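You operate a simulated robot arm through the tools that you are given. There is no shell and no other tool. Be economical: measure what you need, move in short steps, check, and stop when the job is done.

Carry out the task below with a simulated robot arm. There is one attempt and no reset: what you move stays moved.

Task
Take the pressing block and leave it on the white drawing.
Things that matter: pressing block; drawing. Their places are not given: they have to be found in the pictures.

It is judged by the outcome, as a careful person would: the job done as asked, and still so three seconds after it is handed in. It fails if anything else is knocked over, pushed out of place, dropped, spilled or broken.

Robot
A 7-joint arm with a two-finger parallel gripper, fixed in place. Base frame: the origin is at the foot of the arm, x ahead of it, y to its left, z up; the work surface is at about z = 0. Readings come in mm, rad, newtons and seconds.
With the tool pointing down near the work surface it reaches from about 220 to 580 mm from the base axis. Its first joint turns from -1.152 to 1.152 rad. Payload 2.5 kg.
Tool frame: the origin (TCP) lies between the finger pads and is the grasp point; the fingertips stand 23 mm ahead of it; z points along the fingers, y is the line along which they close. The gripper opens to 94 mm. The fingers are 38 mm wide and 10 mm thick; the gripper's body (54 by 96 mm) begins 39 mm behind the TCP.
Orientation is that of the tool frame in the base frame, as [roll, pitch, yaw] about the fixed x, y, z axes, in that order (R = Rz(yaw) Ry(pitch) Rx(roll)). With the fingers straight down and closing along the base's y, the tool's x points along the base's -x, its y along +y and its z along -z.

Tools
- The arm moves only by the tool apply_moves. Its argument "rows" is a list of rows, each a list of 3 entries, a list of its own where there are three numbers: the shift along the tool's x, y, z in units of 40 mm (1.0 is 40 mm), then the turn, a rotation vector about the tool's x, y, z in units of 6 degrees (1.0 is 6 degrees), then the gripper command, from -1 (fully open) to 1 (shut), values between in proportion. In form: [[[tx, ty, tz], [ax, ay, az], fingers], ...]. A call has 1 to 20 rows; each row shifts and turns the commanded pose from where the row before left it, along the tool's axes as they then stand. A call with a number of a shift or a turn outside -1 to 1 is refused whole. Rows are played at 5 a second. More than 50 mm and 0.15 rad between two rows, or a gripper value outside its range, and nothing of the call is played. A pose out of reach is approached as far as the arm can. The call stops where the force on the tool passes 40 N (or 10 N more than at its start, if that is more) or the arm is blocked; 0.2 s more then pass. The fingers move at their own pace (about 108 mm/s each) and stop on an object; they squeeze with about 35 N. The grip force told is the motor's: it shows also when the fingers shut on nothing. Time passes only in rows, and 0.2 s behind the last, so rows that do not move let the fingers close. It gives the time, the measured TCP pose, the force on the tool (base axes), the opening and the grip force at its end, in the units of the frame above (readings bear some noise), and new pictures: "views" is both (left out), scene, wrist or none.
- Cameras (640 x 400 px; columns grow to the right, rows downward): "scene" is fixed at [120.2, -415.5, 531.3]; the picture's right is [0.79, -0.61, 0.00], its down [-0.42, -0.54, -0.73] and it looks along [0.45, 0.58, -0.68] (base axes); focal length 318 px, centre (320, 200). "wrist" rides on the gripper at [-39, 0, -44] in the tool frame; the picture's right is [0.00, -1.00, 0.00], its down [0.97, 0.00, -0.24] and it looks along [0.24, 0.00, 0.97] (tool axes); focal length 218 px, centre (320, 200).
- point_at(camera, pixels): for up to 12 pixels [column, row] of the newest picture of that camera ("zoom" is the newest enlarged one), the place [x, y, z] in the base frame of the surface seen there, good to about 2 mm. It takes no simulated time.
- enlarge(camera, box): a new picture of the part [left, top, right, bottom] of that camera's present view, enlarged. It takes no simulated time.
- close_job(): hands the job in; it is judged then, once.

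Keep the steps short. Do not move on a guess: measure, check each grasp and each placing, and mend mistakes. In all there are 60 turns and 120 pictures (those below and enlarged ones count). Leave the gripper open and the arm clear of the work at the hand-in unless told otherwise, and finish with a single line.

The tools are called after "Request:" as a command line: name --argument value ..., lists and objects as JSON in quotes. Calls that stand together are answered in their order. apply_moves: Moves the arm, as the interface text tells. Its arguments: {"type":"object","properties":{"rows":{"type":"array"},"views":{"type":"string","enum":["both","scene","wrist","none"]}},"required":["rows"]} The other tools are called the same way: point_at (camera, pixels) gives the place of the surface under pixels of a picture; enlarge (camera, box) takes an enlarged picture of a part of a camera's view; close_job () hands the job in.

At the start:

```text
t: 0.0
ee_pos: [362.6, 108.5, 250.9]
tool_rot: [3.14, 0.0, 3.141]
ft_force: [-0.4, -0.2, -0.9]
width: 93.9
finger_force: 0.0
```

scene: 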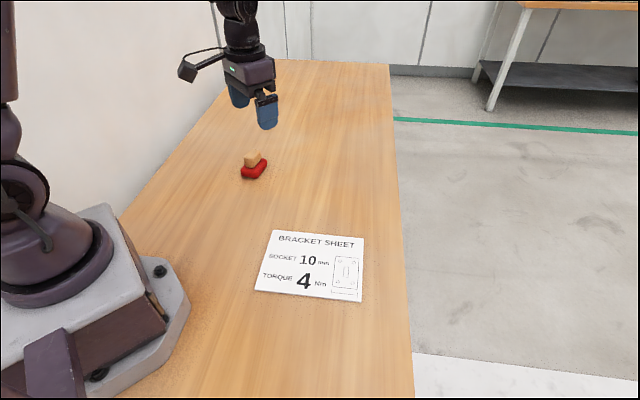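
wrist: 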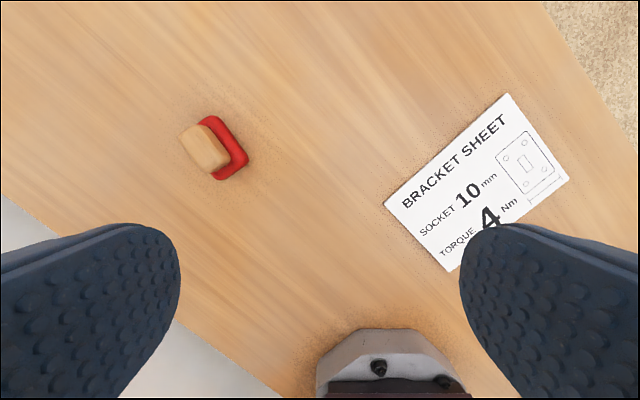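

I see a red pad with a wooden knob near scene (254,167) and the white sheet near (310,265). I'll enlarge both and measure.

Request:
enlarge --camera "scene" --box '[214, 136, 294, 186]'

Request:
enlarge --camera "wrist" --box '[150, 95, 278, 175]'

Request:
point_at --camera "scene" --pixels '[[273, 231], [363, 239], [360, 301], [256, 289], [252, 158], [253, 173], [310, 265]]'

Request:
point_at --camera "wrist" --pixels '[[181, 137], [207, 126], [227, 156], [200, 168], [204, 147], [214, 117], [234, 124], [248, 160], [218, 180], [235, 150]]'

```text
8.00 times, centred on (254, 161) of scene
```

zoom: 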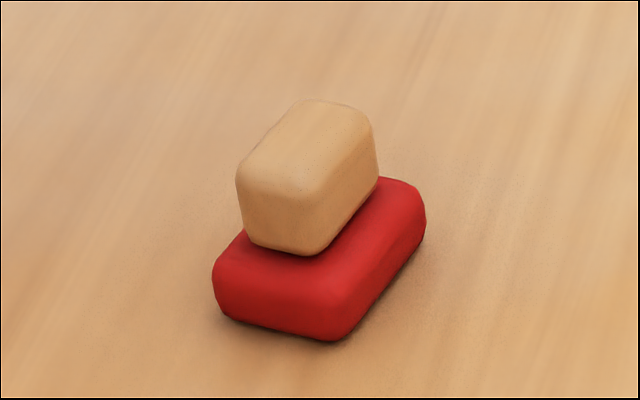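

```text
5.00 times, centred on (214, 135) of wrist
```

zoom: 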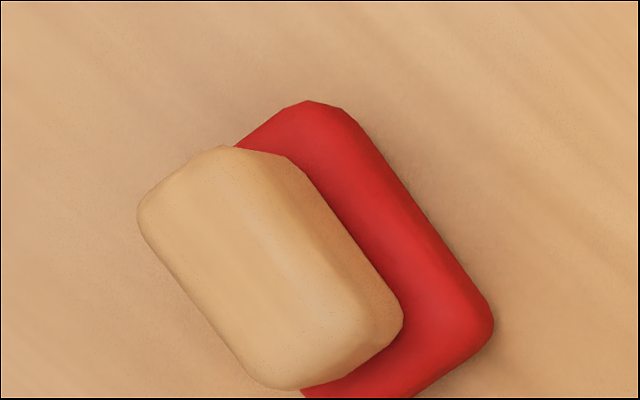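

```text
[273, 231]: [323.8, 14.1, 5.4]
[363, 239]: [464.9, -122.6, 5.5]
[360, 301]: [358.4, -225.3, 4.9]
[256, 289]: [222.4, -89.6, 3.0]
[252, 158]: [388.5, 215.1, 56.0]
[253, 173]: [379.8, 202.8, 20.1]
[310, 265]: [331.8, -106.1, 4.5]
```

```text
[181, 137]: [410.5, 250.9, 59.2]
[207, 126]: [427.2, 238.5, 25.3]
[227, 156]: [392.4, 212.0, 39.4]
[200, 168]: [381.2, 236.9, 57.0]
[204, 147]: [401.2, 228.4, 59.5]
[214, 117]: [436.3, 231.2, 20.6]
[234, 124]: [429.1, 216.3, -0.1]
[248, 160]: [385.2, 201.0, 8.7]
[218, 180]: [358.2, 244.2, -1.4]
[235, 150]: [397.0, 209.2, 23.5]
```

I'll measure the knob and base outlines in the zoomed wrist picture.

Request:
point_at --camera "zoom" --pixels '[[215, 160], [270, 165], [150, 215], [265, 375], [350, 345], [250, 265], [310, 110], [345, 125], [475, 310], [480, 340], [300, 140], [400, 240]]'

```text
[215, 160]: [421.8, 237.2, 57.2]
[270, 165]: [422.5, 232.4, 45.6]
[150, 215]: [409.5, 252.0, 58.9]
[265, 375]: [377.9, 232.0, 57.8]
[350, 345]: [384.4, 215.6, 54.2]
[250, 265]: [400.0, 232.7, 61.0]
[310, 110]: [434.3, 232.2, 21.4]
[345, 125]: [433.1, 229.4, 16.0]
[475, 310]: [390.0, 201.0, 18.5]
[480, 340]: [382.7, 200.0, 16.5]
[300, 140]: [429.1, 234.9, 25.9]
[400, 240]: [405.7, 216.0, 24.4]
```

The knob is centred at about (396, 230), top z≈60, about 27 mm across, with its long axis about 36° from base x. The base top is at z≈25. I'll move above it, turn about 36° and descend to z≈110.

Request:
apply_moves --rows '[[[-0.21, 0.762, 0], [0, 0, 0], -1], [[-0.21, 0.762, 0], [0, 0, 0], -1], [[-0.21, 0.762, 0], [0, 0, 0], -1], [[-0.21, 0.762, 0], [0, 0, 0], -1], [[0, 0, 0.587], [0, 0, -0.988], -1], [[0, 0, 0.587], [0, 0, -0.988], -1], [[0, 0, 0.587], [0, 0, -0.988], -1], [[0, 0, 0.587], [0, 0, -0.988], -1], [[0, 0, 0.587], [0, 0, -0.988], -1], [[0, 0, 0.587], [0, 0, -0.988], -1], [[0, 0, 0], [0, 0, 0], -1]]'

```text
t: 2.4
ee_pos: [398.1, 230.2, 110.7]
tool_rot: [3.141, 0.0, -2.52]
ft_force: [-0.2, -0.7, -0.5]
width: 93.7
finger_force: 0.1
```

scene: 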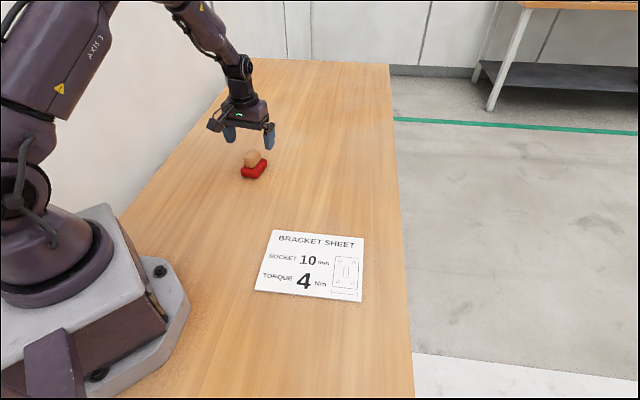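
wrist: 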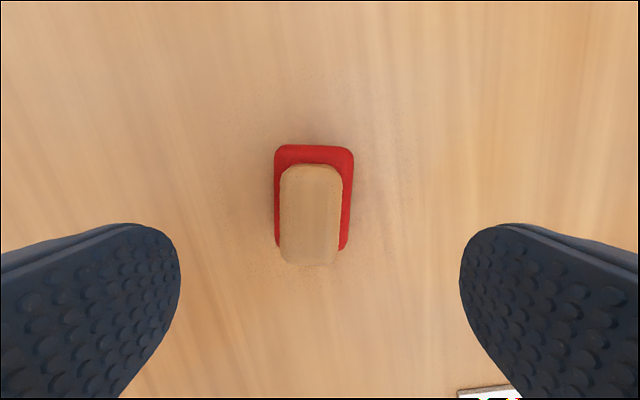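

The knob lies straight between the fingers, slightly left of centre. I'll measure it again from here.

Request:
point_at --camera "wrist" --pixels '[[312, 170], [309, 255], [286, 210], [337, 210], [312, 210], [315, 150], [276, 200], [350, 200], [277, 240], [345, 244]]'

```text
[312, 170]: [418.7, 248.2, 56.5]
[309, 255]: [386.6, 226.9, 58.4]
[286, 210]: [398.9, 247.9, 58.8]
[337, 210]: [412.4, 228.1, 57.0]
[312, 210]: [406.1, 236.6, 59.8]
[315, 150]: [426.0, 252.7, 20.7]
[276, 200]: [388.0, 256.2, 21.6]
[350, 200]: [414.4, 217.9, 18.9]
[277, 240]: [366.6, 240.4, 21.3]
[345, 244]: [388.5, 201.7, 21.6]
```

The knob centre is about 5 mm forward and 3 mm toward tool +y. I'll correct that and descend to z≈52, keeping the tips above the red base.

Request:
apply_moves --rows '[[[-0.125, 0.075, 0], [0, 0, 0], -1], [[0, 0, 0.5], [0, 0, 0], -1], [[0, 0, 0.5], [0, 0, 0], -1], [[0, 0, 0.46], [0, 0, 0], -1], [[0, 0, 0], [0, 0, 0], -1]]'

```text
t: 3.6
ee_pos: [400.8, 236.0, 50.6]
tool_rot: [3.141, 0.001, -2.52]
ft_force: [-0.9, 0.6, 0.0]
width: 93.9
finger_force: 0.0
```

scene: 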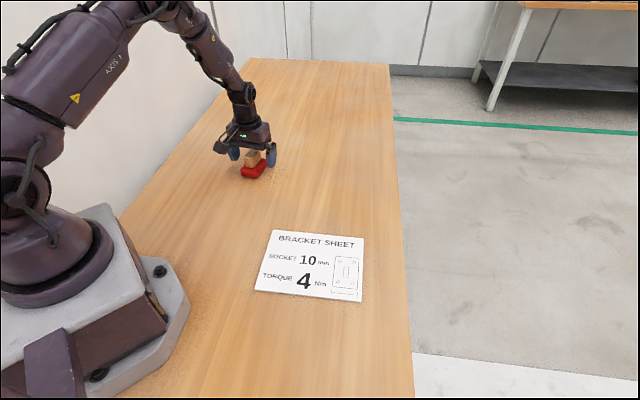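
wrist: 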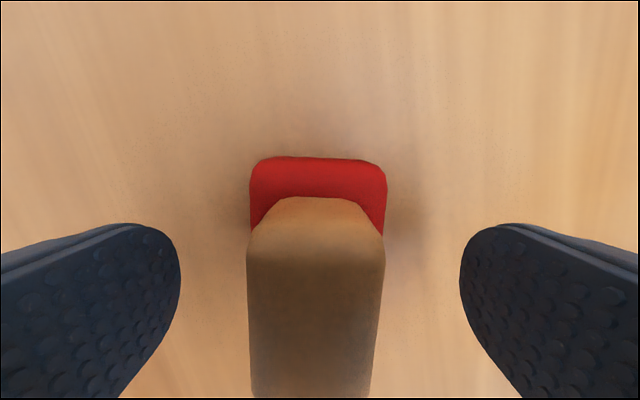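

Centred. I'll close on the knob.

Request:
apply_moves --rows '[[[0, 0, 0], [0, 0, 0], 0], [[0, 0, 0], [0, 0, 0], 1], [[0, 0, 0], [0, 0, 0], 1], [[0, 0, 0], [0, 0, 0], 1]]'

```text
t: 4.6
ee_pos: [400.5, 235.0, 50.7]
tool_rot: [3.141, 0.0, -2.519]
ft_force: [-1.2, 1.3, 1.0]
width: 29.7
finger_force: 35.4
```

scene: 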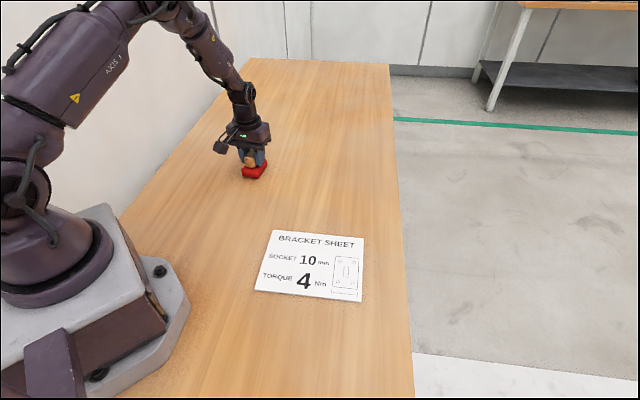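
wrist: 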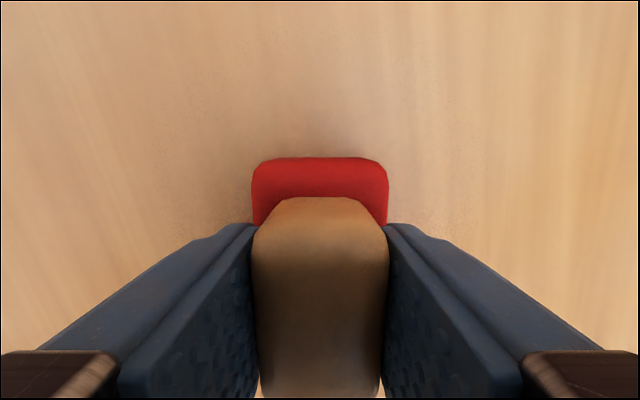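

It is held at 29.7 mm opening. I'll lift a little and check that the base comes along.

Request:
apply_moves --rows '[[[0, 0, -0.4], [0, 0, 0], 1], [[0, 0, -0.8], [0, 0, 0], 1], [[0, 0, -0.8], [0, 0, 0], 1], [[0, 0, 0], [0, 0, 0], 1], [[0, 0, 0], [0, 0, 0], 1]]'

Request:
enlarge --camera "scene" --box '[204, 100, 316, 170]'

```text
t: 5.8
ee_pos: [399.8, 234.4, 129.9]
tool_rot: [-3.141, 0.001, -2.52]
ft_force: [-0.2, -0.2, -1.7]
width: 29.4
finger_force: 34.9
```

scene: 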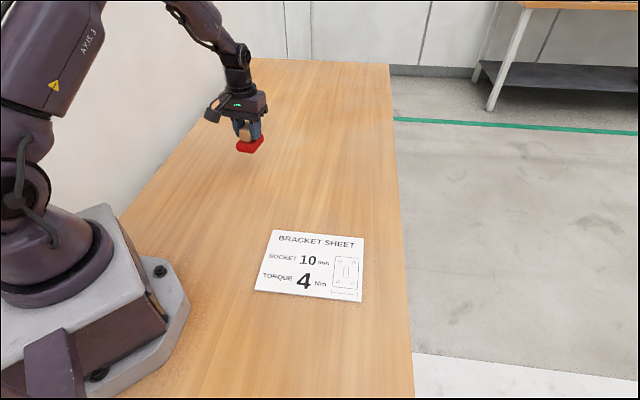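
wrist: 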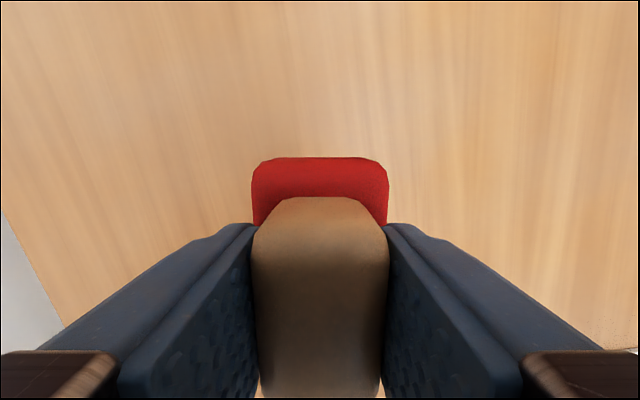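

```text
5.71 times, centred on (260, 135) of scene
```

zoom: 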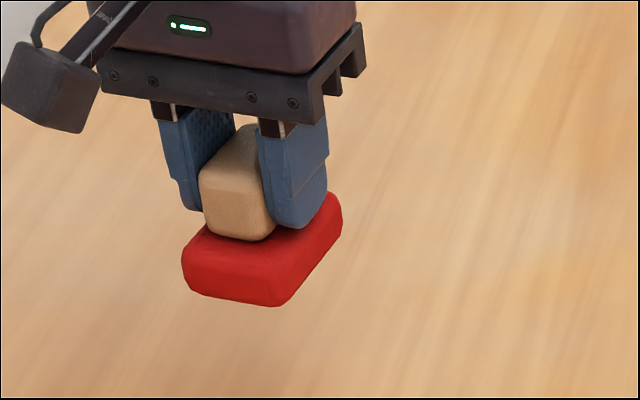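

The block is one piece and held firmly. Next I'll carry it level to above the sheet centre (342, -106).

Request:
apply_moves --rows '[[[0.681, -0.675, 0], [0, 0, 0], 1], [[0.681, -0.675, 0], [0, 0, 0], 1], [[0.681, -0.675, 0], [0, 0, 0], 1], [[0.681, -0.675, 0], [0, 0, 0], 1], [[0.681, -0.675, 0], [0, 0, 0], 1], [[0.681, -0.675, 0], [0, 0, 0], 1], [[0.681, -0.675, 0], [0, 0, 0], 1], [[0.681, -0.675, 0], [0, 0, 0], 1], [[0.681, -0.675, 0], [0, 0, 0], 1], [[0, 0, 0], [0, 0, 0], 1], [[0, 0, 0], [0, 0, 0], 1]]'

```text
t: 8.2
ee_pos: [341.9, -105.8, 130.4]
tool_rot: [-3.141, 0.001, -2.521]
ft_force: [-0.5, 1.2, -2.5]
width: 29.7
finger_force: 35.2
```

scene: 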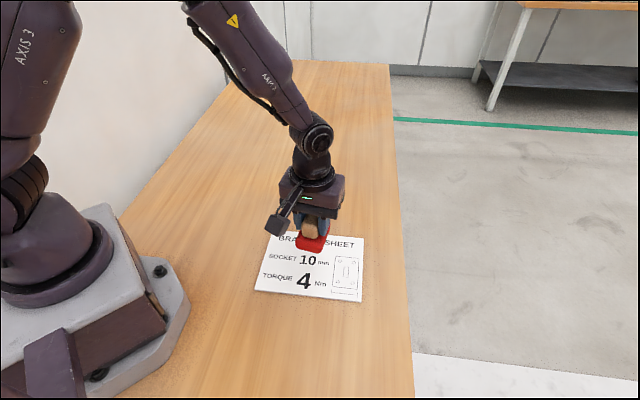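
wrist: 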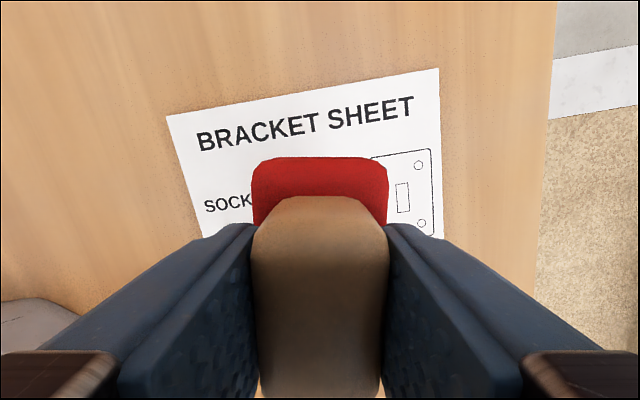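

It is over the sheet. I'll lower to z≈62, then go down in small steps, watching the force.

Request:
apply_moves --rows '[[[0, 0, 0.6], [0, 0, 0], 1], [[0, 0, 0.6], [0, 0, 0], 1], [[0, 0, 0.5], [0, 0, 0], 1], [[0, 0, 0], [0, 0, 0], 1]]' --views "none"

Request:
apply_moves --rows '[[[0, 0, 0.1], [0, 0, 0], 1], [[0, 0, 0.05], [0, 0, 0], 1], [[0, 0, 0], [0, 0, 0], 1]]' --views "scene"

Request:
enlarge --camera "scene" --box '[240, 210, 384, 300]'

```text
t: 9.2
ee_pos: [341.6, -105.0, 63.3]
tool_rot: [-3.141, 0.001, -2.521]
ft_force: [-0.8, -0.6, -2.4]
width: 29.6
finger_force: 35.3
```

```text
t: 10.0
ee_pos: [341.4, -104.5, 56.9]
tool_rot: [3.141, 0.001, -2.519]
ft_force: [0.1, -0.5, -0.7]
width: 29.6
finger_force: 34.9
```

scene: 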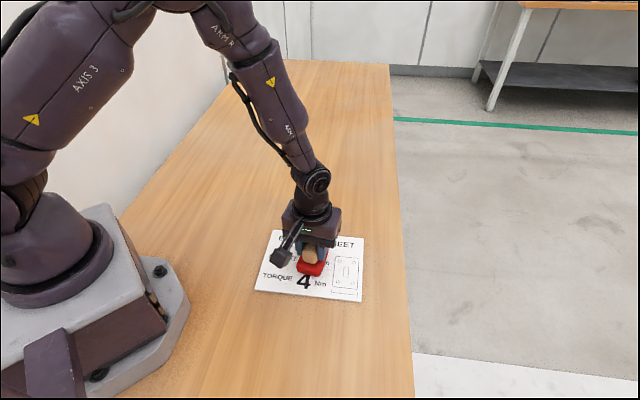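

```text
4.44 times, centred on (312, 255) of scene
```

zoom: 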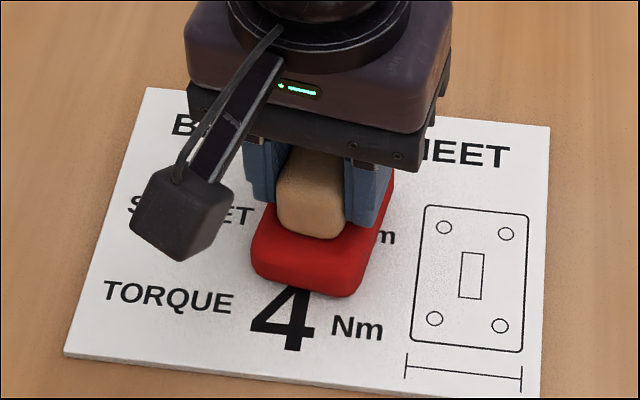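

Now near contact at z≈57. I'll step down 1 mm at a time until the force rises.

Request:
apply_moves --rows '[[[0, 0, 0.03], [0, 0, 0], 1], [[0, 0, 0.02], [0, 0, 0], 1], [[0, 0, 0], [0, 0, 0], 1]]' --views "none"

Request:
apply_moves --rows '[[[0, 0, 0.025], [0, 0, 0], 1], [[0, 0, 0], [0, 0, 0], 1]]' --views "none"

```text
t: 10.8
ee_pos: [341.9, -105.0, 55.8]
tool_rot: [-3.14, 0.0, -2.52]
ft_force: [-4.4, 2.6, 22.3]
width: 29.5
finger_force: 34.5
```

```text
t: 11.2
ee_pos: [342.8, -104.4, 55.8]
tool_rot: [-3.14, 0.002, -2.52]
ft_force: [-2.1, 2.0, 12.9]
width: 29.4
finger_force: 35.1
stopped in row 2: the force on the tool passed its limit (the readings are from after the stop); the commanded pose is now the measured one
```

It made contact at z≈55.8. I'll open the gripper in place.

Request:
apply_moves --rows '[[[0, 0, 0], [0, 0, 0], 0.2], [[0, 0, 0], [0, 0, 0], -0.4], [[0, 0, 0], [0, 0, 0], -1], [[0, 0, 0], [0, 0, 0], -1]]'

```text
t: 12.2
ee_pos: [343.4, -105.9, 56.0]
tool_rot: [-3.141, 0.0, -2.521]
ft_force: [1.0, 0.6, 0.2]
width: 93.9
finger_force: 0.0
```

scene: 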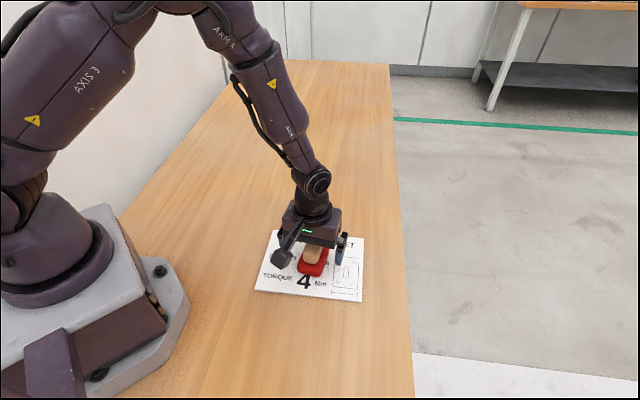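
wrist: 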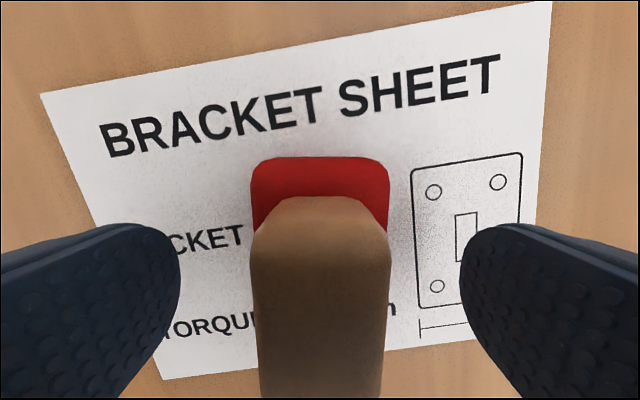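

Released, and the block is standing still. I'll rise straight up, then move away from the sheet.

Request:
apply_moves --rows '[[[0, 0, -0.5], [0, 0, 0], -1], [[0, 0, -0.9], [0, 0, 0], -1], [[0, 0, -0.9], [0, 0, 0], -1], [[0, 0, -0.9], [0, 0, 0], -1], [[0, 0, -0.9], [0, 0, 0], -1], [[-0.6, 0.6, 0], [0, 0, 0], -1], [[-0.6, 0.6, 0], [0, 0, 0], -1], [[-0.6, 0.6, 0], [0, 0, 0], -1], [[-0.6, 0.6, 0], [0, 0, 0], -1], [[0, 0, 0], [0, 0, 0], -1]]'

Request:
enlarge --camera "scene" --box '[240, 220, 384, 310]'

Request:
point_at --camera "scene" --pixels '[[273, 231], [363, 239], [360, 301], [256, 289]]'

```text
t: 14.4
ee_pos: [366.5, 31.3, 220.2]
tool_rot: [-3.139, -0.001, -2.522]
ft_force: [-0.9, -0.4, -0.4]
width: 94.3
finger_force: 0.1
```

scene: 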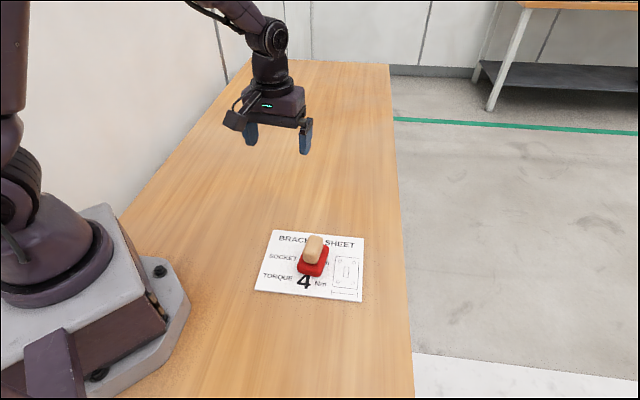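
wrist: 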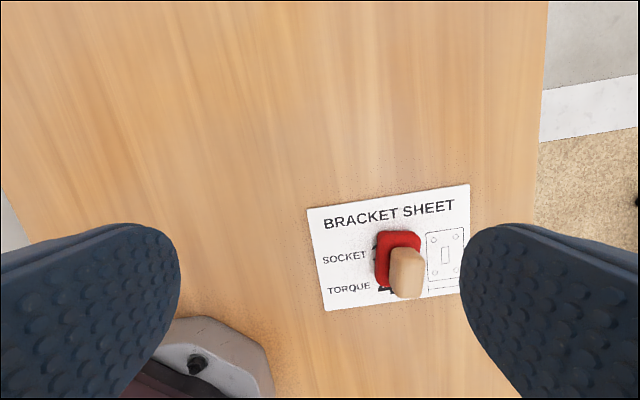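

```text
4.44 times, centred on (312, 265) of scene
```

zoom: 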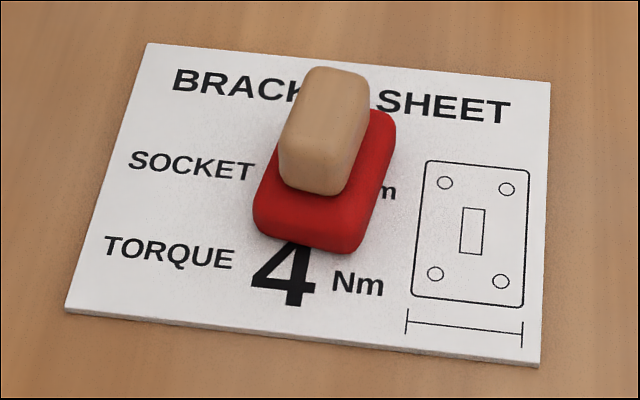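

```text
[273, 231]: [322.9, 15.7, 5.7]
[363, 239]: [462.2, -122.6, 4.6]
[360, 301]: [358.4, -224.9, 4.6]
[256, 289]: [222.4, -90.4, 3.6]
```

The block stands flat and wholly on the sheet, the sheet has not moved, and the arm is clear. I'm handing in.

Request:
close_job

```text
The job is handed in.
```

The pressing block is standing on the white drawing near its centre, the sheet has not moved, and the gripper is open and clear.
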